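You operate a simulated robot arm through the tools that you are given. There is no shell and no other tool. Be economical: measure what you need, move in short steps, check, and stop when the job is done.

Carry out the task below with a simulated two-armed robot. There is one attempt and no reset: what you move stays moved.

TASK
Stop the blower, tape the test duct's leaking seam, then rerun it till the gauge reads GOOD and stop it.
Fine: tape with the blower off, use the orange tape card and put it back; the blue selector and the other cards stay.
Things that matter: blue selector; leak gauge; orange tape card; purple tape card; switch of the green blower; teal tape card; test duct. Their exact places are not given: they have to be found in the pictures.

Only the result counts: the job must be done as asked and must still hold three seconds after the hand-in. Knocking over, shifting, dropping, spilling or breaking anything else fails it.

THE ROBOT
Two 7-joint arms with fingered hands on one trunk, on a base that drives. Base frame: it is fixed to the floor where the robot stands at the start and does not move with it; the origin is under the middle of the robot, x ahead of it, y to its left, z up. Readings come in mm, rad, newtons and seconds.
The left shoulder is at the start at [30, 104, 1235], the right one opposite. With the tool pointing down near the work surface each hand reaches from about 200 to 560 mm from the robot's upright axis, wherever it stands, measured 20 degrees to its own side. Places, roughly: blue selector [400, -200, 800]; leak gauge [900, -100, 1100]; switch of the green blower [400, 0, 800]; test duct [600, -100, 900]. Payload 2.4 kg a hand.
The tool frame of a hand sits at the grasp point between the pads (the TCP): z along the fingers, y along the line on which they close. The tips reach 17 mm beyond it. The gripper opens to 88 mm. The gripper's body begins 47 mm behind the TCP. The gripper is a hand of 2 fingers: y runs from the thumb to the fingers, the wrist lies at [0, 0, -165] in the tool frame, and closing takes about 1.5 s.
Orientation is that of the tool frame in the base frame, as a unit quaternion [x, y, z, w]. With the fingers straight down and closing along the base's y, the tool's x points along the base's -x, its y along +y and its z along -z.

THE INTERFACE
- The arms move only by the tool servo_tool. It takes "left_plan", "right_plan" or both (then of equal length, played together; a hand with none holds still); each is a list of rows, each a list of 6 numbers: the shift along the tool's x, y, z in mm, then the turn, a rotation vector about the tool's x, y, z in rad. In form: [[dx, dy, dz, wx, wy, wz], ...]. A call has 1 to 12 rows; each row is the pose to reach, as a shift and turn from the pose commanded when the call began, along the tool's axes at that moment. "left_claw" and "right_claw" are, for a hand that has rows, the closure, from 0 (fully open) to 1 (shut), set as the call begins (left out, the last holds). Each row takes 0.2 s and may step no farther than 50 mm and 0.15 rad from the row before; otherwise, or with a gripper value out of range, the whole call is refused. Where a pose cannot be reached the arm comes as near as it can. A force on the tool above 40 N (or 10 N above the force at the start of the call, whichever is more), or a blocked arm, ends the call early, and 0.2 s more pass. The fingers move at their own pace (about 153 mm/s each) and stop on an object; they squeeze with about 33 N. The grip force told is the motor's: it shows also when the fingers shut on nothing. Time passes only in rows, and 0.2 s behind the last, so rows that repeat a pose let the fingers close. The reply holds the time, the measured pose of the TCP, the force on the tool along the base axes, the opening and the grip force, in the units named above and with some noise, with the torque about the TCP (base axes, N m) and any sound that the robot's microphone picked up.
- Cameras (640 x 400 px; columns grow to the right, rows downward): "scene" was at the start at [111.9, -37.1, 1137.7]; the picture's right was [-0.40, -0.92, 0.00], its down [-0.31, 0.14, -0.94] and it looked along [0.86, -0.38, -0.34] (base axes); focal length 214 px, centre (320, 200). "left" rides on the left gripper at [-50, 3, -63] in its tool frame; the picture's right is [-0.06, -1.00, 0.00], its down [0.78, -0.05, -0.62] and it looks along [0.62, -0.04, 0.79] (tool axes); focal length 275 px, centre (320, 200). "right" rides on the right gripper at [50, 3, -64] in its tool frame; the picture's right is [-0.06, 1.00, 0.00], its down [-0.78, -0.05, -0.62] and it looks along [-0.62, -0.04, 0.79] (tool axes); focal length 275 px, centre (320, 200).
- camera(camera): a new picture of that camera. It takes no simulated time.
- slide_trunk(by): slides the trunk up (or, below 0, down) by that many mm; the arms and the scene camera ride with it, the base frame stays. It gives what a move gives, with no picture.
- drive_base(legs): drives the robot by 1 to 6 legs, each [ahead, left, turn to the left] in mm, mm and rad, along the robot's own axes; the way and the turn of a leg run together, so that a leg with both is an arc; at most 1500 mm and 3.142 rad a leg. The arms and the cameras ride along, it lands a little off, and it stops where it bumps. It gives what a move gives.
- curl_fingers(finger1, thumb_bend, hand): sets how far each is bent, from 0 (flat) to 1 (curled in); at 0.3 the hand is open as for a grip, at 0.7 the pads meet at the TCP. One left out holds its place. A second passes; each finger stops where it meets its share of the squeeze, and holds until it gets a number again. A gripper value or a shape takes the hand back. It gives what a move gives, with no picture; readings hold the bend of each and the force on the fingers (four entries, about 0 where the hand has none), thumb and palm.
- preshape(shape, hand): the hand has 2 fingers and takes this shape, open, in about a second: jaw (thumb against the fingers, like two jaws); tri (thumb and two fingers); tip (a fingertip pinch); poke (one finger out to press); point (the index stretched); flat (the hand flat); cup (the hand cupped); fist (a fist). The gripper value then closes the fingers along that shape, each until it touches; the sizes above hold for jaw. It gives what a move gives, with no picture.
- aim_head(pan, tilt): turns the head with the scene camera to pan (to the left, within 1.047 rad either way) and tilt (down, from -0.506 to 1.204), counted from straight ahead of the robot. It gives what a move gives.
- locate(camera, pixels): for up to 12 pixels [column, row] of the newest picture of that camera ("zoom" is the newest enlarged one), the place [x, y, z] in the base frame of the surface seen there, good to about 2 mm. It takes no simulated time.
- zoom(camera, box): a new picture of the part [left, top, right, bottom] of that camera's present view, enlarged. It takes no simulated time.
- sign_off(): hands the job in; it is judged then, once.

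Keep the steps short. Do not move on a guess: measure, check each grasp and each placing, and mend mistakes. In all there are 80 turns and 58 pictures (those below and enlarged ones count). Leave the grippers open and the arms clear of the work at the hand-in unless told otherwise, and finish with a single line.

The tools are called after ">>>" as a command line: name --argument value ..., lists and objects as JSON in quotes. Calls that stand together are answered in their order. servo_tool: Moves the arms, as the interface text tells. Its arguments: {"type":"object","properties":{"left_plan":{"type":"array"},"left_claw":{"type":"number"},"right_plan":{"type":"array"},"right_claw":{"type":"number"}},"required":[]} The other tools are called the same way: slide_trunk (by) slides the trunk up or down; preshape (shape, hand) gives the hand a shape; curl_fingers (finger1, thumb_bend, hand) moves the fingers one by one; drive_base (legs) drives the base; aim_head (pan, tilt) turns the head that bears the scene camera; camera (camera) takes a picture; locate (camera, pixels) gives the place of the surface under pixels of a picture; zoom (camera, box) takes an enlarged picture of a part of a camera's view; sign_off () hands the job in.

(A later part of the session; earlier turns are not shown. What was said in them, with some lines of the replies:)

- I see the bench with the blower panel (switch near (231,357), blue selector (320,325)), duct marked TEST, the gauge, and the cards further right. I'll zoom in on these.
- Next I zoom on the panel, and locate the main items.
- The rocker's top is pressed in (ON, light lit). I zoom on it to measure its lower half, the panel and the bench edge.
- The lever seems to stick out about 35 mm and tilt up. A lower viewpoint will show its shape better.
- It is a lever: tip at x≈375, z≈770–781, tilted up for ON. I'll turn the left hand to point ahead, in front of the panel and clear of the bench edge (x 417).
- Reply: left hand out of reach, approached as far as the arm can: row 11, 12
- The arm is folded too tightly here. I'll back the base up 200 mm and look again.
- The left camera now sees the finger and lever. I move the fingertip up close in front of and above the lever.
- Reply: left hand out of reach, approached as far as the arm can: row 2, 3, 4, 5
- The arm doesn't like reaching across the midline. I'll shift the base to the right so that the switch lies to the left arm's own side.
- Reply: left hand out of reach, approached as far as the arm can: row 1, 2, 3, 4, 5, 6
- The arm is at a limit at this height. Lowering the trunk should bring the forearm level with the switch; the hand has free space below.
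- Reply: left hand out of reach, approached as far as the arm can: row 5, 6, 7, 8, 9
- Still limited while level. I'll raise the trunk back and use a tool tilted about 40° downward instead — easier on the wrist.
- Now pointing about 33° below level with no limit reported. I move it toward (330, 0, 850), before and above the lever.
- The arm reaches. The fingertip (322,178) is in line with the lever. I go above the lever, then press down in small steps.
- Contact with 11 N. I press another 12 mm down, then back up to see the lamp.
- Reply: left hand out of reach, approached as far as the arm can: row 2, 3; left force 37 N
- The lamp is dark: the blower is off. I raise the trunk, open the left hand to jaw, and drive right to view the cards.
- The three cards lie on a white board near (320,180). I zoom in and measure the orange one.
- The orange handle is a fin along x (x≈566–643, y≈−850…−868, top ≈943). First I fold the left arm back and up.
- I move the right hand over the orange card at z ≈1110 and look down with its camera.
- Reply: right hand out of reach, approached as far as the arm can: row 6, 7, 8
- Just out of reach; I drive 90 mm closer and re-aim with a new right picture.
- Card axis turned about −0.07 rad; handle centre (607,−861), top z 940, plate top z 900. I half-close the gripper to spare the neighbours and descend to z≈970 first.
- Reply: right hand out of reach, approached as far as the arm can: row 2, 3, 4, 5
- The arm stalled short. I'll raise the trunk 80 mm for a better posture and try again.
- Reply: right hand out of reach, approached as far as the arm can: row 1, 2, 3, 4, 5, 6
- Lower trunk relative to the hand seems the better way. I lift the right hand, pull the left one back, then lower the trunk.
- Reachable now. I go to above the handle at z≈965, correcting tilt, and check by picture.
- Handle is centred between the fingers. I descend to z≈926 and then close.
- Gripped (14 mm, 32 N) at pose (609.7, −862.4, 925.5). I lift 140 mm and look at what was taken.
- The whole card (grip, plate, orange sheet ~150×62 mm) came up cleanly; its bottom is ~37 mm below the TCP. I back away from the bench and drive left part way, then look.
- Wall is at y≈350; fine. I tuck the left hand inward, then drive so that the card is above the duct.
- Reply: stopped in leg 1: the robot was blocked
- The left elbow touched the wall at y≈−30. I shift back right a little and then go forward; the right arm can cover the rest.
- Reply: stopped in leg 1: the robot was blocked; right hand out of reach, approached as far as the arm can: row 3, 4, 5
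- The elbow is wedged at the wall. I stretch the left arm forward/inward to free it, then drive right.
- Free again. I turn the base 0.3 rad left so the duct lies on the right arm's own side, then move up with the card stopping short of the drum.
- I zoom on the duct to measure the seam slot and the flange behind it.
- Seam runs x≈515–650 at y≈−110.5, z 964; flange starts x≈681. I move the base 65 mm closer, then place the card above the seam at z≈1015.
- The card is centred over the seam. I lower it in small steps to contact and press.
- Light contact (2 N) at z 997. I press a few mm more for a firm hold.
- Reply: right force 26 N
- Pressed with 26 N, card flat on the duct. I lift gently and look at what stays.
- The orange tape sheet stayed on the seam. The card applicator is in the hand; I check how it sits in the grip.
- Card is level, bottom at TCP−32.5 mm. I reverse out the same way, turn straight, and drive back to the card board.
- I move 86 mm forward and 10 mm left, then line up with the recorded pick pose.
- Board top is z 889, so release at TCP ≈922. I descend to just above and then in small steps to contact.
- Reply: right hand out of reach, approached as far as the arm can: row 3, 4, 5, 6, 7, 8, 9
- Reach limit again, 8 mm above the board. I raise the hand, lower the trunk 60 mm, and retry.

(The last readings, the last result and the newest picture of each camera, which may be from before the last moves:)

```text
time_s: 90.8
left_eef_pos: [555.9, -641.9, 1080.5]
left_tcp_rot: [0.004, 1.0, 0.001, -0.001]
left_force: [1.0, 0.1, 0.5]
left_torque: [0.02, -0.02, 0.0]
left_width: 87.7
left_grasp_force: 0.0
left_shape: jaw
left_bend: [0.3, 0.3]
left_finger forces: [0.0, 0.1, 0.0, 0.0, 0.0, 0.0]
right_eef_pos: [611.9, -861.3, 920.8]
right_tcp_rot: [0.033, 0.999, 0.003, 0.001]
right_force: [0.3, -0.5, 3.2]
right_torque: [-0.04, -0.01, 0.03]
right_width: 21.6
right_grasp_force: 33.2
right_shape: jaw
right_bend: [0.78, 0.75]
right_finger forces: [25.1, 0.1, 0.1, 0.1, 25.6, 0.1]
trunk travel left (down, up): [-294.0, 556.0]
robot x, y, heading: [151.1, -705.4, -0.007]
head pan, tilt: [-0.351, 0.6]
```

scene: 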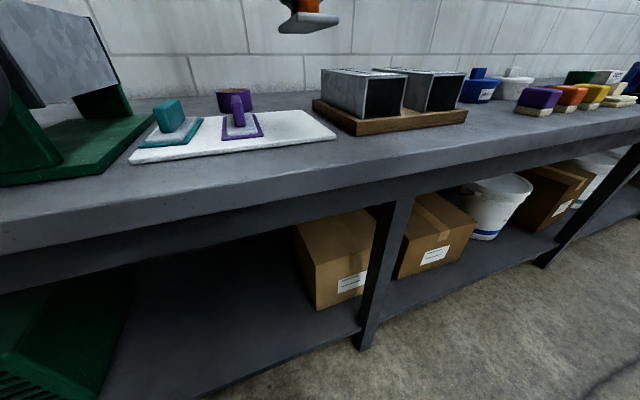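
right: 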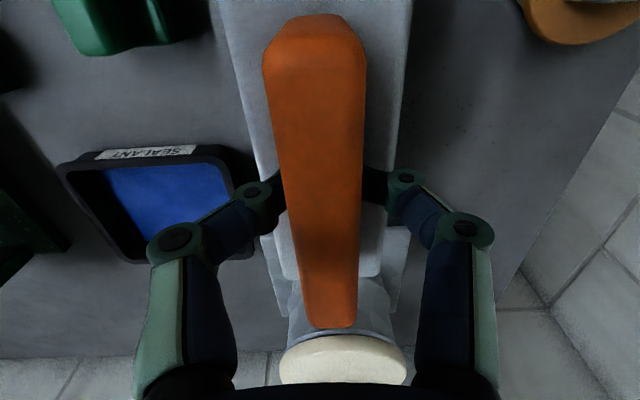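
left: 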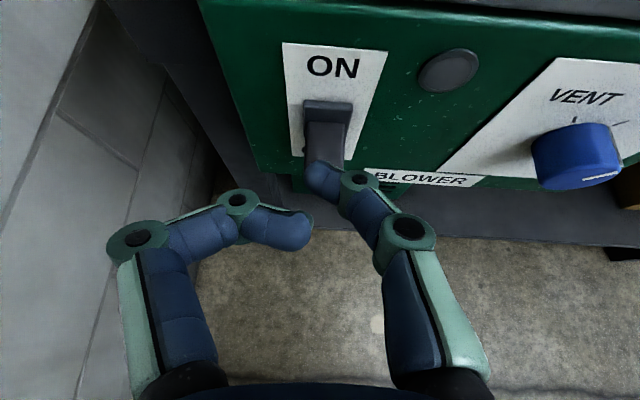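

Contact (3 N) on the board at z 920.8. I open half way so neighbours are safe, check, then lift.

>>> servo_tool --right_plan '[[0, 0, 0, 0, 0, 0], [0, 0, 0, 0, 0, 0], [0, 0, 0, 0, 0, 0], [0, 0, 0, 0, 0, 0], [0, 0, 0, 0, 0, 0]]' --right_claw 0.45

>>> servo_tool --right_plan '[[0, 0, -15, 0, 0, 0], [0, 0, -40, 0, 0, 0], [0, 0, -80, 0, 0, 0], [0, 0, -120, 0, 0, 0], [0, 0, -150, 0, 0, 0], [0, 0, -150, 0, 0, 0]]'

>>> zoom --camera "scene" --box '[120, 50, 360, 200]'

```text
time_s: 92.0
left_eef_pos: [555.1, -641.3, 1079.9]
left_tcp_rot: [0.004, 1.0, 0.0, -0.002]
left_force: [-0.6, -0.6, 0.0]
left_torque: [0.0, 0.01, 0.0]
left_width: 87.9
left_grasp_force: 0.1
left_shape: jaw
left_bend: [0.3, 0.3]
left_finger forces: [0.1, 0.0, 0.0, 0.0, 0.1, 0.0]
right_eef_pos: [611.5, -861.4, 921.6]
right_tcp_rot: [0.033, 0.999, 0.003, 0.0]
right_force: [-0.2, -0.6, -0.4]
right_torque: [-0.04, -0.02, 0.01]
right_width: 48.1
right_grasp_force: 0.1
right_shape: jaw
right_bend: [0.72, 0.7]
right_finger forces: [0.0, 0.1, 0.1, 0.1, 0.1, 0.1]
trunk travel left (down, up): [-294.0, 556.0]
robot x, y, heading: [150.3, -705.8, -0.012]
head pan, tilt: [-0.351, 0.6]
```

```text
time_s: 93.5
left_eef_pos: [555.8, -640.6, 1080.3]
left_tcp_rot: [0.005, 1.0, 0.001, -0.001]
left_force: [-0.3, -1.7, -0.2]
left_torque: [0.03, 0.0, -0.03]
left_width: 87.6
left_grasp_force: 0.0
left_shape: jaw
left_bend: [0.3, 0.3]
left_finger forces: [0.1, 0.1, 0.0, 0.0, 0.0, 0.0]
right_eef_pos: [611.3, -862.0, 1072.6]
right_tcp_rot: [0.033, 0.999, 0.003, 0.0]
right_force: [1.0, 0.5, 0.6]
right_torque: [0.04, -0.04, 0.0]
right_width: 48.2
right_grasp_force: 0.0
right_shape: jaw
right_bend: [0.72, 0.7]
right_finger forces: [0.1, 0.0, 0.0, 0.0, 0.1, 0.1]
trunk travel left (down, up): [-294.0, 556.0]
robot x, y, heading: [153.2, -704.6, -0.009]
head pan, tilt: [-0.351, 0.6]
```

```text
2.67 times, centred on (240, 125) of scene
```

zoom: 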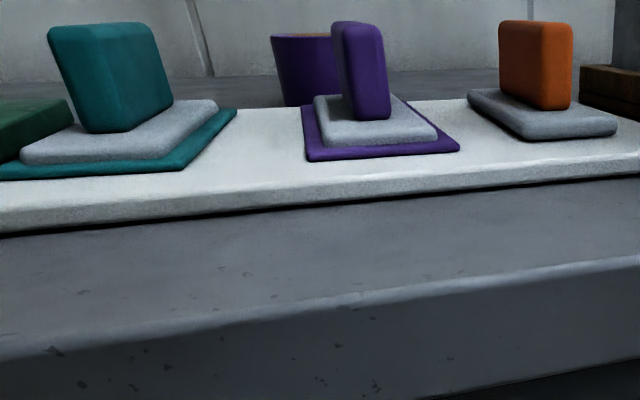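

The orange card is back in its place. Now back to the switch: retreat, drive left, and look.

>>> drive_base --legs '[[-390, 0, 0], [0, 535, 0]]'

>>> slide_trunk --by -30

>>> servo_tool --left_plan '[[0, 0, 0, 0, -0.142, 0], [0, 0, 0, 0, -0.285, 0], [0, 0, 0, 0, -0.427, 0], [0, 0, 0, 0, -0.57, 0], [0, 0, 0, 0, -0.712, 0], [0, 0, 0, 0, -0.855, 0], [0, 0, 0, 0, -0.997, 0], [0, 0, 0, 0, -0.997, 0]]' --left_claw 0.4

```text
time_s: 98.6
left_eef_pos: [166.0, -100.6, 1080.0]
left_tcp_rot: [-0.001, 1.0, 0.001, -0.001]
left_force: [-0.4, 1.4, 0.0]
left_torque: [-0.01, 0.02, -0.02]
left_width: 88.0
left_grasp_force: 0.0
left_shape: jaw
left_bend: [0.3, 0.3]
left_finger forces: [0.0, 0.1, 0.1, 0.0, 0.0, 0.0]
right_eef_pos: [223.3, -320.0, 1072.4]
right_tcp_rot: [0.027, 1.0, 0.003, 0.0]
right_force: [0.3, -0.4, 0.5]
right_torque: [0.02, 0.01, -0.07]
right_width: 48.0
right_grasp_force: 0.1
right_shape: jaw
right_bend: [0.72, 0.7]
right_finger forces: [0.1, 0.1, 0.1, 0.0, 0.1, 0.0]
trunk travel left (down, up): [-294.0, 556.0]
robot x, y, heading: [-244.3, -169.3, 0.006]
head pan, tilt: [-0.351, 0.6]
```

```text
time_s: 99.3
left_eef_pos: [166.0, -100.9, 1050.2]
left_tcp_rot: [-0.001, 1.0, 0.001, -0.001]
left_force: [-0.3, -0.2, 0.7]
left_torque: [0.01, 0.03, 0.01]
left_width: 87.9
left_grasp_force: 0.1
left_shape: jaw
left_bend: [0.3, 0.3]
left_finger forces: [0.1, 0.0, 0.1, 0.0, 0.0, 0.0]
right_eef_pos: [223.2, -320.9, 1041.6]
right_tcp_rot: [0.027, 1.0, 0.003, 0.0]
right_force: [0.5, -0.4, 0.2]
right_torque: [-0.02, 0.0, -0.03]
right_width: 48.1
right_grasp_force: 0.0
right_shape: jaw
right_bend: [0.72, 0.7]
right_finger forces: [0.0, 0.0, 0.0, 0.0, 0.0, 0.1]
trunk travel left (down, up): [-264.0, 586.0]
robot x, y, heading: [-239.0, -161.9, 0.003]
head pan, tilt: [-0.351, 0.6]
```

```text
time_s: 101.1
left_eef_pos: [165.7, -100.9, 1050.3]
left_tcp_rot: [-0.002, 0.879, 0.002, 0.478]
left_force: [-0.5, 0.1, 0.5]
left_torque: [0.02, -0.01, 0.03]
left_width: 53.4
left_grasp_force: 0.0
left_shape: jaw
left_bend: [0.71, 0.71]
left_finger forces: [0.1, 0.1, 0.0, 0.0, 0.0, 0.0]
right_eef_pos: [223.2, -319.7, 1042.9]
right_tcp_rot: [0.028, 1.0, 0.003, 0.0]
right_force: [-0.3, -0.8, -0.1]
right_torque: [0.04, -0.04, -0.01]
right_width: 47.9
right_grasp_force: 0.2
right_shape: jaw
right_bend: [0.72, 0.7]
right_finger forces: [0.1, 0.0, 0.0, 0.0, 0.0, 0.0]
trunk travel left (down, up): [-264.0, 586.0]
robot x, y, heading: [-241.5, -167.7, 0.011]
head pan, tilt: [-0.351, 0.6]
```

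Same posture as before. I move to before the lever at about (330, 0, 820) and take a picture.

>>> servo_tool --left_plan '[[15, 14, 37, 0, 0, 0], [30, 29, 75, 0, 0, 0], [45, 43, 113, 0, 0, 0], [59, 58, 150, 0, 0, 0], [74, 72, 188, 0, 0, 0], [89, 87, 225, 0, 0, 0], [104, 101, 263, 0, 0, 0], [104, 101, 263, 0, 0, 0]]'

>>> camera --camera "left"

```text
time_s: 102.9
left_eef_pos: [328.5, -0.3, 821.2]
left_tcp_rot: [-0.001, 0.879, 0.002, 0.477]
left_force: [-0.6, 0.0, 0.1]
left_torque: [0.03, -0.03, 0.0]
left_width: 53.0
left_grasp_force: 0.0
left_shape: jaw
left_bend: [0.71, 0.71]
left_finger forces: [0.0, 0.0, 0.0, 0.0, 0.0, 0.0]
right_eef_pos: [223.4, -320.2, 1041.7]
right_tcp_rot: [0.028, 1.0, 0.002, 0.0]
right_force: [0.0, -0.2, -0.1]
right_torque: [0.0, 0.01, 0.01]
right_width: 48.1
right_grasp_force: 0.0
right_shape: jaw
right_bend: [0.72, 0.7]
right_finger forces: [0.1, 0.0, 0.0, 0.0, 0.0, 0.0]
trunk travel left (down, up): [-264.0, 586.0]
robot x, y, heading: [-237.7, -168.1, 0.002]
head pan, tilt: [-0.351, 0.6]
```

```text
13 pictures are left
```

left: 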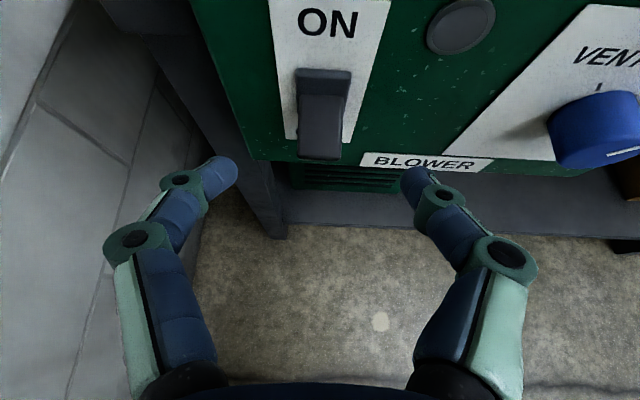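

>>> locate --camera "left" --pixels '[[322, 95], [322, 115], [320, 135], [320, 150], [304, 140], [338, 140], [325, 75]]'

```text
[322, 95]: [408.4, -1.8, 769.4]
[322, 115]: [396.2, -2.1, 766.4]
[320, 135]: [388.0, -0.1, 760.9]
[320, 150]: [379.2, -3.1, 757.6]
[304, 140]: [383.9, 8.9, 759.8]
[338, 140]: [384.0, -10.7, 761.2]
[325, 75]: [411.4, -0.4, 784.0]
```

Lever in OFF: top face from (408, 769) to (377, 757), y centre ≈ −1, ~22 mm wide. I approach along the tool axis to straddle it, then close.

>>> servo_tool --left_plan '[[15, -0.5, 20, 0, 0, 0], [30, -0.7, 39, 0, 0, 0], [30, -0.7, 55, 0, 0, 0], [30, -0.7, 70, 0, 0, 0], [30, -0.7, 80, 0, 0, 0], [30, -0.7, 80, 0, 0, 0]]'

>>> servo_tool --left_plan '[[0, 0, 0, 0, 0, 0], [0, 0, 0, 0, 0, 0], [0, 0, 0, 0, 0, 0], [0, 0, 0, 0, 0, 0], [0, 0, 0, 0, 0, 0]]' --left_claw 1

>>> camera --camera "left"

```text
time_s: 104.3
left_eef_pos: [380.1, 1.5, 751.8]
left_tcp_rot: [-0.001, 0.879, 0.001, 0.476]
left_force: [0.3, 0.6, 0.7]
left_torque: [0.01, 0.03, 0.04]
left_width: 53.0
left_grasp_force: 0.0
left_shape: jaw
left_bend: [0.71, 0.71]
left_finger forces: [0.1, 0.0, 0.0, 0.0, 0.0, 0.1]
left hand out of reach, approached as far as the arm can: row 2, 3
right_eef_pos: [224.0, -321.1, 1042.3]
right_tcp_rot: [0.028, 1.0, 0.002, 0.0]
right_force: [-0.2, 0.3, 0.2]
right_torque: [-0.01, 0.0, -0.02]
right_width: 48.3
right_grasp_force: 0.1
right_shape: jaw
right_bend: [0.72, 0.7]
right_finger forces: [0.0, 0.0, 0.0, 0.0, 0.0, 0.0]
trunk travel left (down, up): [-264.0, 586.0]
robot x, y, heading: [-232.7, -170.3, 0.002]
head pan, tilt: [-0.351, 0.6]
```

```text
time_s: 105.5
left_eef_pos: [380.3, 1.9, 750.3]
left_tcp_rot: [0.0, 0.879, 0.001, 0.476]
left_force: [-0.4, 0.7, -0.2]
left_torque: [0.02, 0.02, 0.01]
left_width: 3.7
left_grasp_force: 32.5
left_shape: jaw
left_bend: [0.73, 0.72]
left_finger forces: [0.0, 0.0, 0.0, 0.0, 0.4, 0.1]
right_eef_pos: [222.9, -320.6, 1042.6]
right_tcp_rot: [0.028, 1.0, 0.002, 0.0]
right_force: [0.1, 0.7, -0.7]
right_torque: [-0.01, 0.02, 0.03]
right_width: 47.8
right_grasp_force: 0.1
right_shape: jaw
right_bend: [0.72, 0.7]
right_finger forces: [0.1, 0.0, 0.1, 0.1, 0.0, 0.0]
trunk travel left (down, up): [-264.0, 586.0]
robot x, y, heading: [-239.3, -166.7, 0.003]
head pan, tilt: [-0.351, 0.6]
```

```text
12 pictures are left
```

left: 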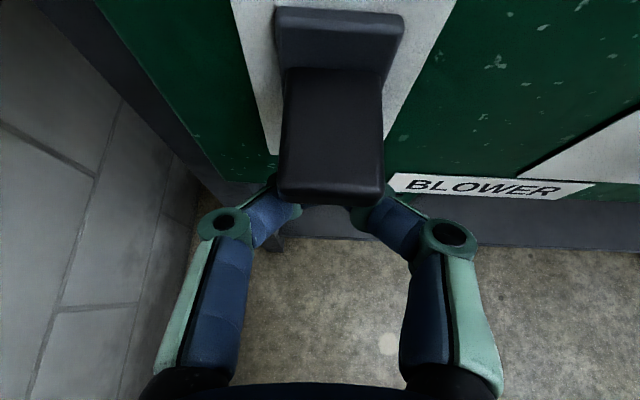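

The fingers closed just beneath the lever paddle — good for lifting it. I push straight up in small steps.

>>> servo_tool --left_plan '[[-4, 0, -3, 0, 0, 0], [-8, 0, -5, 0, 0, 0], [-13, 0, -8, 0, 0, 0], [-17, 0, -11, 0, 0, 0], [-21, 0, -14, 0, 0, 0], [-25, 0, -16, 0, 0, 0], [-25, 0, -16, 0, 0, 0]]'

>>> aim_head --pan 0.1 --tilt 0.3

>>> camera --camera "scene"

```text
time_s: 106.9
left_eef_pos: [377.8, 1.5, 769.2]
left_tcp_rot: [0.001, 0.883, 0.003, 0.47]
left_force: [1.9, -0.7, -17.3]
left_torque: [0.14, 0.03, 0.07]
left_width: 3.3
left_grasp_force: 32.9
left_shape: jaw
left_bend: [0.73, 0.73]
left_finger forces: [4.7, 0.0, 0.1, 0.0, 11.5, 0.1]
right_eef_pos: [224.6, -321.6, 1041.2]
right_tcp_rot: [0.028, 1.0, 0.002, -0.001]
right_force: [0.1, 0.6, 0.0]
right_torque: [0.01, -0.03, 0.0]
right_width: 47.9
right_grasp_force: 0.1
right_shape: jaw
right_bend: [0.72, 0.7]
right_finger forces: [0.0, 0.0, 0.1, 0.1, 0.0, 0.0]
trunk travel left (down, up): [-264.0, 586.0]
robot x, y, heading: [-237.9, -165.2, -0.002]
head pan, tilt: [-0.351, 0.6]
stopped in row 6 (left hand): the force on the tool passed its limit at 44 N (the readings are from after the stop); the commanded pose is now the measured one
```

```text
time_s: 107.8
left_eef_pos: [376.4, 1.9, 769.5]
left_tcp_rot: [0.001, 0.883, 0.003, 0.47]
left_force: [-6.0, -1.1, -28.5]
left_torque: [0.23, -0.02, -0.03]
left_width: 3.6
left_grasp_force: 33.1
left_shape: jaw
left_bend: [0.73, 0.73]
left_finger forces: [8.3, 0.0, 0.1, 0.1, 20.4, 0.1]
right_eef_pos: [225.3, -320.1, 1041.8]
right_tcp_rot: [0.028, 1.0, 0.001, -0.002]
right_force: [-0.6, 0.3, -0.6]
right_torque: [-0.04, 0.01, 0.0]
right_width: 47.9
right_grasp_force: 0.0
right_shape: jaw
right_bend: [0.72, 0.7]
right_finger forces: [0.0, 0.0, 0.0, 0.0, 0.0, 0.1]
trunk travel left (down, up): [-264.0, 586.0]
robot x, y, heading: [-242.7, -167.4, 0.004]
head pan, tilt: [0.099, 0.3]
```

```text
11 pictures are left
```

scene: 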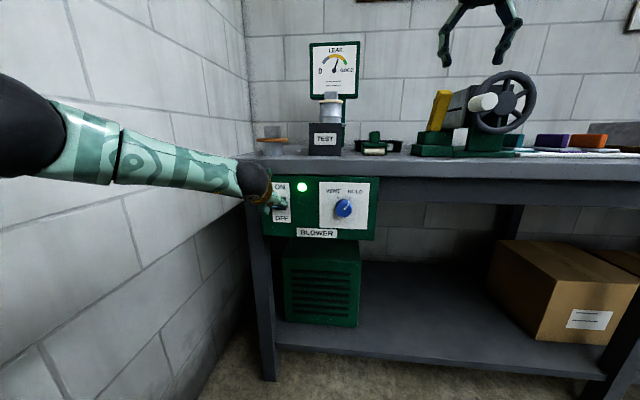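

The lamp is on. I ease off the lever and back out, then read the gauge.

>>> servo_tool --left_plan '[[6, 0, 4, 0, 0, 0], [6, 0, -30, 0, 0, 0], [0, 0, -50, 0, 0, 0], [-40, 0, -55, 0, 0, 0], [-40, 0, -55, 0, 0, 0]]'

>>> zoom --camera "scene" --box '[260, 30, 400, 250]'

```text
time_s: 109.0
left_eef_pos: [355.5, -0.4, 836.8]
left_tcp_rot: [0.0, 0.881, 0.003, 0.472]
left_force: [-0.6, 0.1, -1.0]
left_torque: [-0.01, -0.02, 0.0]
left_width: 3.3
left_grasp_force: 33.5
left_shape: jaw
left_bend: [0.73, 0.73]
left_finger forces: [0.1, 0.1, 0.0, 0.0, 0.0, 0.1]
right_eef_pos: [223.5, -320.7, 1042.4]
right_tcp_rot: [0.028, 1.0, 0.003, 0.0]
right_force: [0.3, -0.7, -0.4]
right_torque: [-0.01, 0.02, 0.0]
right_width: 48.2
right_grasp_force: 0.1
right_shape: jaw
right_bend: [0.72, 0.7]
right_finger forces: [0.0, 0.1, 0.1, 0.1, 0.1, 0.0]
trunk travel left (down, up): [-264.0, 586.0]
robot x, y, heading: [-236.6, -167.7, 0.007]
head pan, tilt: [0.099, 0.3]
```

```text
1.82 times, centred on (330, 140) of scene
```

zoom: 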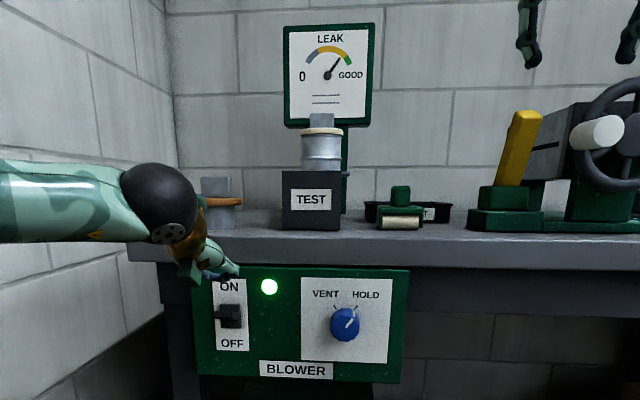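

Needle is climbing toward green. I position above the lever meanwhile, and look at the gauge up close.

>>> servo_tool --left_plan '[[6, 0, 14, 0, 0, 0], [11.7, 0, 27.5, 0, 0, 0], [11.7, 0, 27.5, 0, 0, 0]]'

>>> zoom --camera "scene" --box '[305, 38, 365, 98]'

```text
time_s: 109.8
left_eef_pos: [371.6, -0.7, 811.0]
left_tcp_rot: [0.001, 0.882, 0.003, 0.472]
left_force: [0.2, -1.1, 0.5]
left_torque: [0.0, -0.02, -0.01]
left_width: 3.7
left_grasp_force: 33.1
left_shape: jaw
left_bend: [0.73, 0.73]
left_finger forces: [0.0, 0.0, 0.0, 0.1, 0.0, 0.0]
right_eef_pos: [223.0, -321.8, 1041.4]
right_tcp_rot: [0.028, 1.0, 0.002, 0.0]
right_force: [-0.2, -0.5, -0.4]
right_torque: [-0.02, -0.02, 0.02]
right_width: 48.1
right_grasp_force: 0.0
right_shape: jaw
right_bend: [0.72, 0.7]
right_finger forces: [0.0, 0.0, 0.1, 0.0, 0.0, 0.0]
trunk travel left (down, up): [-264.0, 586.0]
robot x, y, heading: [-238.6, -168.1, -0.003]
head pan, tilt: [0.099, 0.3]
```

```text
6.67 times, centred on (335, 68) of scene
```

zoom: 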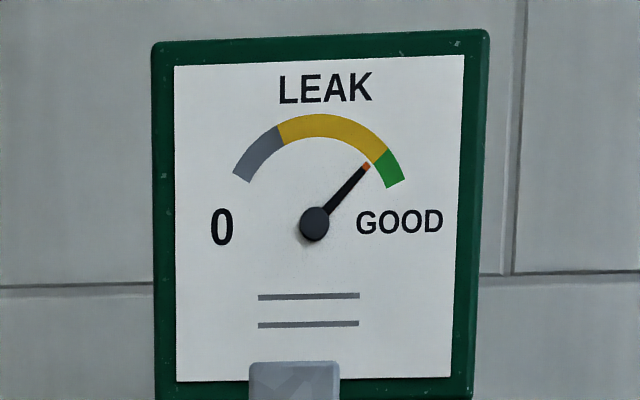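

The needle is just short of green (the red mark follows it). I wait about 1.2 s and look again.

>>> servo_tool --left_plan '[[0, 0, 0, 0, 0, 0], [0, 0, 0, 0, 0, 0], [0, 0, 0, 0, 0, 0], [0, 0, 0, 0, 0, 0], [0, 0, 0, 0, 0, 0]]'

>>> zoom --camera "scene" --box '[305, 38, 365, 98]'

```text
time_s: 111.0
left_eef_pos: [371.8, 0.0, 812.1]
left_tcp_rot: [0.001, 0.882, 0.003, 0.472]
left_force: [-0.4, 0.1, -0.1]
left_torque: [0.0, -0.03, 0.0]
left_width: 3.8
left_grasp_force: 33.0
left_shape: jaw
left_bend: [0.73, 0.73]
left_finger forces: [0.0, 0.0, 0.1, 0.1, 0.0, 0.1]
right_eef_pos: [223.0, -320.8, 1042.5]
right_tcp_rot: [0.028, 1.0, 0.002, 0.0]
right_force: [0.1, -0.2, 0.4]
right_torque: [-0.01, 0.03, -0.01]
right_width: 48.2
right_grasp_force: 0.1
right_shape: jaw
right_bend: [0.72, 0.7]
right_finger forces: [0.0, 0.1, 0.0, 0.0, 0.0, 0.1]
trunk travel left (down, up): [-264.0, 586.0]
robot x, y, heading: [-238.6, -170.4, 0.001]
head pan, tilt: [0.099, 0.3]
```

```text
6.67 times, centred on (335, 68) of scene
```

zoom: 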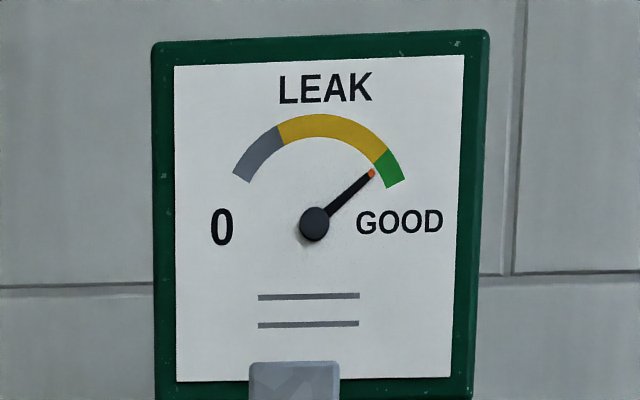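

Needle is just inside green. I wait one more second to be well within, then check.

>>> servo_tool --left_plan '[[0, 0, 0, 0, 0, 0], [0, 0, 0, 0, 0, 0], [0, 0, 0, 0, 0, 0], [0, 0, 0, 0, 0, 0], [0, 0, 0, 0, 0, 0], [0, 0, 0, 0, 0, 0], [0, 0, 0, 0, 0, 0]]'

>>> zoom --camera "scene" --box '[305, 38, 365, 98]'

```text
time_s: 112.6
left_eef_pos: [370.4, -0.9, 811.8]
left_tcp_rot: [0.0, 0.882, 0.003, 0.472]
left_force: [0.5, -0.1, 0.0]
left_torque: [0.0, 0.02, 0.01]
left_width: 3.5
left_grasp_force: 33.0
left_shape: jaw
left_bend: [0.73, 0.73]
left_finger forces: [0.1, 0.0, 0.1, 0.0, 0.1, 0.0]
right_eef_pos: [222.8, -320.5, 1043.4]
right_tcp_rot: [0.028, 1.0, 0.002, 0.0]
right_force: [0.0, -0.3, 0.2]
right_torque: [0.01, -0.01, -0.01]
right_width: 48.2
right_grasp_force: 0.1
right_shape: jaw
right_bend: [0.72, 0.7]
right_finger forces: [0.0, 0.0, 0.0, 0.0, 0.0, 0.1]
trunk travel left (down, up): [-264.0, 586.0]
robot x, y, heading: [-235.4, -165.1, 0.009]
head pan, tilt: [0.099, 0.3]
```

```text
6.67 times, centred on (335, 68) of scene
```

zoom: 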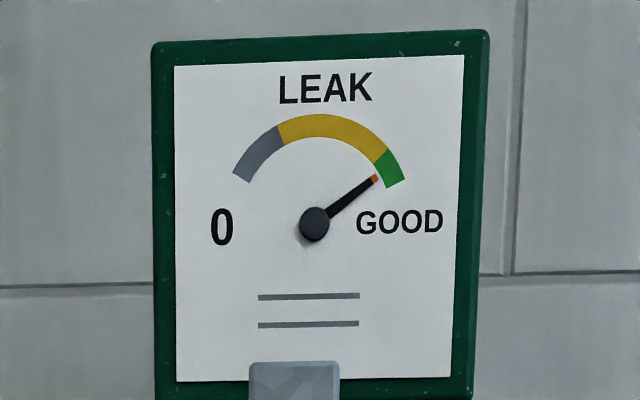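

Needle well into green: GOOD. Now I press the lever down to OFF and lift clear.

>>> servo_tool --left_plan '[[10, 0, 7, 0, 0, 0], [20, 0, 13, 0, 0, 0], [27, 0, 18, 0, 0, 0], [33, 0, 22, 0, 0, 0], [38, 0, 25, 0, 0, 0], [42, 0, 28, 0, 0, 0], [42, 0, 28, 0, 0, 0]]'

>>> servo_tool --left_plan '[[-20, 0, -14, 0, 0, 0], [-40, 0, -40, 0, 0, 0], [-40, 0, -80, 0, 0, 0], [-40, 0, -110, 0, 0, 0], [-40, 0, -110, 0, 0, 0]]'

>>> zoom --camera "scene" --box '[250, 30, 410, 250]'

```text
time_s: 114.2
left_eef_pos: [368.8, -0.8, 766.9]
left_tcp_rot: [0.001, 0.879, 0.002, 0.476]
left_force: [-1.0, -1.2, 38.9]
left_torque: [-0.28, -0.41, -0.01]
left_width: 6.0
left_grasp_force: 32.4
left_shape: jaw
left_bend: [0.74, 0.74]
left_finger forces: [0.0, 0.0, 0.1, 0.0, 70.8, 0.1]
right_eef_pos: [220.4, -321.4, 1044.4]
right_tcp_rot: [0.029, 1.0, 0.003, 0.003]
right_force: [0.2, -0.3, -1.3]
right_torque: [0.0, -0.02, -0.02]
right_width: 48.1
right_grasp_force: 0.1
right_shape: jaw
right_bend: [0.72, 0.7]
right_finger forces: [0.0, 0.0, 0.1, 0.0, 0.1, 0.0]
trunk travel left (down, up): [-264.0, 586.0]
robot x, y, heading: [-239.6, -166.9, 0.005]
head pan, tilt: [0.099, 0.3]
```

```text
time_s: 115.4
left_eef_pos: [302.2, 0.8, 856.4]
left_tcp_rot: [0.0, 0.882, 0.003, 0.471]
left_force: [-0.1, 0.2, -0.6]
left_torque: [0.04, -0.01, 0.02]
left_width: 5.4
left_grasp_force: 33.1
left_shape: jaw
left_bend: [0.74, 0.74]
left_finger forces: [0.0, 0.1, 0.0, 0.1, 0.0, 0.0]
right_eef_pos: [222.6, -319.8, 1043.3]
right_tcp_rot: [0.027, 1.0, 0.004, 0.0]
right_force: [-1.4, 0.8, -0.4]
right_torque: [0.01, 0.02, -0.02]
right_width: 48.0
right_grasp_force: 0.0
right_shape: jaw
right_bend: [0.72, 0.7]
right_finger forces: [0.1, 0.1, 0.1, 0.1, 0.0, 0.0]
trunk travel left (down, up): [-264.0, 586.0]
robot x, y, heading: [-238.6, -170.1, 0.003]
head pan, tilt: [0.099, 0.3]
```

```text
1.82 times, centred on (330, 140) of scene
```

zoom: 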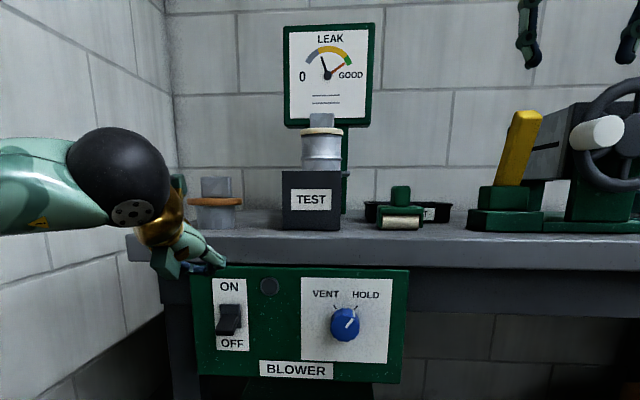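

The lamp is dark, the lever at OFF, and the red peak mark stays in green. I open both grippers and back away.

>>> servo_tool --left_plan '[[0, 0, -20, 0, 0, 0], [0, 0, -40, 0, 0, 0], [0, 0, -40, 0, 0, 0], [0, 0, -40, 0, 0, 0]]' --right_plan '[[0, 0, 0, 0, 0, 0], [0, 0, 0, 0, 0, 0], [0, 0, 0, 0, 0, 0], [0, 0, 0, 0, 0, 0]]' --left_claw 0 --right_claw 0

>>> drive_base --legs '[[-120, 0, 0]]'

>>> camera --camera "scene"

```text
time_s: 116.4
left_eef_pos: [267.8, -0.3, 877.9]
left_tcp_rot: [0.0, 0.882, 0.004, 0.471]
left_force: [-0.3, -0.5, 0.1]
left_torque: [0.01, 0.01, 0.04]
left_width: 87.7
left_grasp_force: 0.1
left_shape: jaw
left_bend: [0.3, 0.3]
left_finger forces: [0.0, 0.1, 0.0, 0.1, 0.0, 0.0]
right_eef_pos: [224.5, -320.5, 1040.9]
right_tcp_rot: [0.028, 1.0, 0.002, 0.001]
right_force: [0.3, 0.0, 0.4]
right_torque: [0.0, -0.02, 0.01]
right_width: 88.0
right_grasp_force: 0.1
right_shape: jaw
right_bend: [0.3, 0.3]
right_finger forces: [0.1, 0.1, 0.1, 0.1, 0.1, 0.0]
trunk travel left (down, up): [-264.0, 586.0]
robot x, y, heading: [-236.7, -168.0, 0.002]
head pan, tilt: [0.099, 0.3]
```

```text
time_s: 117.6
left_eef_pos: [191.9, -18.3, 878.0]
left_tcp_rot: [0.049, 0.88, -0.023, 0.472]
left_force: [-1.4, 0.1, 0.0]
left_torque: [0.0, -0.04, 0.02]
left_width: 88.2
left_grasp_force: 0.0
left_shape: jaw
left_bend: [0.3, 0.3]
left_finger forces: [0.0, 0.0, 0.0, 0.1, 0.1, 0.1]
right_eef_pos: [113.0, -331.9, 1041.6]
right_tcp_rot: [0.084, 0.996, 0.001, 0.001]
right_force: [0.0, 0.3, -0.2]
right_torque: [-0.01, 0.0, -0.04]
right_width: 88.1
right_grasp_force: 0.0
right_shape: jaw
right_bend: [0.3, 0.3]
right_finger forces: [0.1, 0.0, 0.0, 0.0, 0.0, 0.1]
trunk travel left (down, up): [-264.0, 586.0]
robot x, y, heading: [-327.4, -131.1, -0.104]
head pan, tilt: [0.099, 0.3]
stopped in leg 1: the robot was blocked; the commanded pose is now the measured one
```

```text
5 pictures are left
```

scene: 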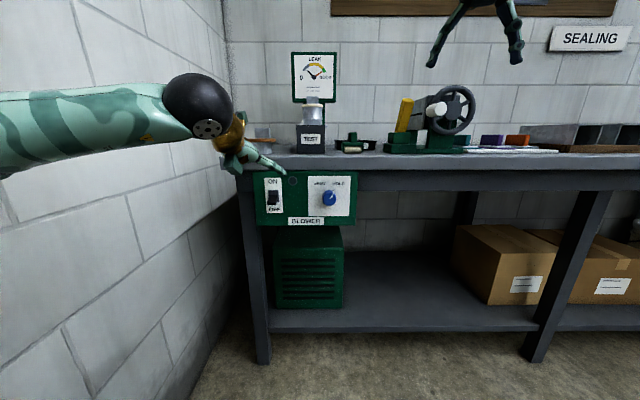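

Something on the left stopped the base. I look to the left to see what it was.

>>> aim_head --pan 1.047 --tilt 0.5

>>> camera --camera "scene"

```text
time_s: 118.8
left_eef_pos: [192.2, -19.2, 877.9]
left_tcp_rot: [0.049, 0.88, -0.023, 0.471]
left_force: [-0.5, 0.0, -0.4]
left_torque: [0.01, 0.02, 0.02]
left_width: 88.0
left_grasp_force: 0.1
left_shape: jaw
left_bend: [0.3, 0.3]
left_finger forces: [0.0, 0.1, 0.1, 0.0, 0.0, 0.0]
right_eef_pos: [113.8, -332.3, 1043.0]
right_tcp_rot: [0.084, 0.996, 0.003, 0.001]
right_force: [0.2, -0.5, 0.8]
right_torque: [0.0, 0.01, 0.02]
right_width: 87.9
right_grasp_force: 0.0
right_shape: jaw
right_bend: [0.3, 0.3]
right_finger forces: [0.0, 0.1, 0.0, 0.0, 0.1, 0.0]
trunk travel left (down, up): [-264.0, 586.0]
robot x, y, heading: [-330.4, -129.6, -0.106]
head pan, tilt: [1.047, 0.499]
```

```text
4 pictures are left
```

scene: 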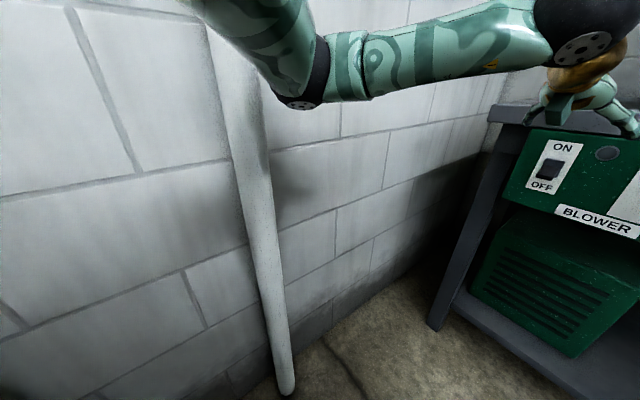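

It is the elbow against a fixed wall pipe; nothing was shifted. I move off it to the right.

>>> drive_base --legs '[[10, -80, 0.0]]'

>>> aim_head --pan 0.0 --tilt 0.3

>>> camera --camera "scene"

```text
time_s: 119.5
left_eef_pos: [193.6, -22.6, 877.1]
left_tcp_rot: [0.052, 0.88, -0.025, 0.471]
left_force: [-0.2, -0.3, 1.0]
left_torque: [-0.01, 0.03, 0.0]
left_width: 87.9
left_grasp_force: 0.0
left_shape: jaw
left_bend: [0.3, 0.3]
left_finger forces: [0.0, 0.1, 0.0, 0.0, 0.0, 0.0]
right_eef_pos: [112.8, -335.2, 1042.0]
right_tcp_rot: [0.086, 0.996, 0.002, 0.0]
right_force: [-0.7, -0.7, 1.2]
right_torque: [0.01, -0.03, -0.04]
right_width: 88.0
right_grasp_force: 0.0
right_shape: jaw
right_bend: [0.3, 0.3]
right_finger forces: [0.0, 0.0, 0.1, 0.0, 0.1, 0.0]
trunk travel left (down, up): [-264.0, 586.0]
robot x, y, heading: [-326.9, -132.1, -0.116]
head pan, tilt: [1.047, 0.499]
stopped in leg 1: the robot was blocked; the commanded pose is now the measured one
```

```text
time_s: 120.8
left_eef_pos: [194.7, -23.1, 878.7]
left_tcp_rot: [0.052, 0.88, -0.024, 0.472]
left_force: [-0.6, 0.3, 0.0]
left_torque: [-0.02, 0.03, -0.03]
left_width: 88.0
left_grasp_force: 0.0
left_shape: jaw
left_bend: [0.3, 0.3]
left_finger forces: [0.1, 0.0, 0.1, 0.0, 0.1, 0.1]
right_eef_pos: [113.8, -336.2, 1042.7]
right_tcp_rot: [0.086, 0.996, 0.003, 0.0]
right_force: [0.5, 0.2, -0.4]
right_torque: [0.01, -0.01, -0.01]
right_width: 87.8
right_grasp_force: 0.1
right_shape: jaw
right_bend: [0.3, 0.3]
right_finger forces: [0.1, 0.1, 0.1, 0.1, 0.1, 0.0]
trunk travel left (down, up): [-264.0, 586.0]
robot x, y, heading: [-324.5, -131.2, -0.114]
head pan, tilt: [0.0, 0.3]
```

```text
3 pictures are left
```

scene: 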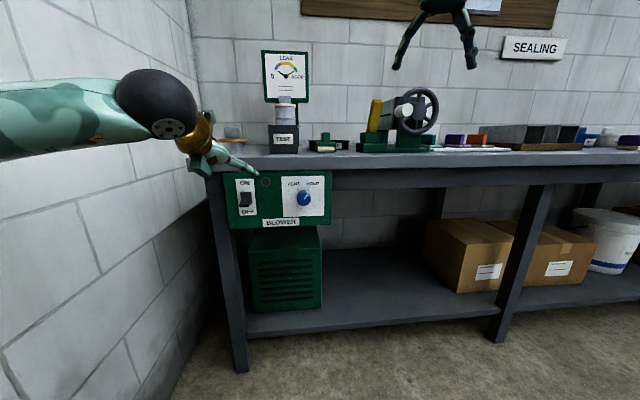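

The blower is off, the selector is still at HOLD, the cards are on their board, and the arms are clear with the grippers open. I hand it in.

>>> sign_off

```text
The job is handed in.
```

The seam is taped with the blower off, the rerun reached GOOD and the blower is stopped again, and the orange card is back on its board; the left elbow ended up resting against a fixed wall pipe.
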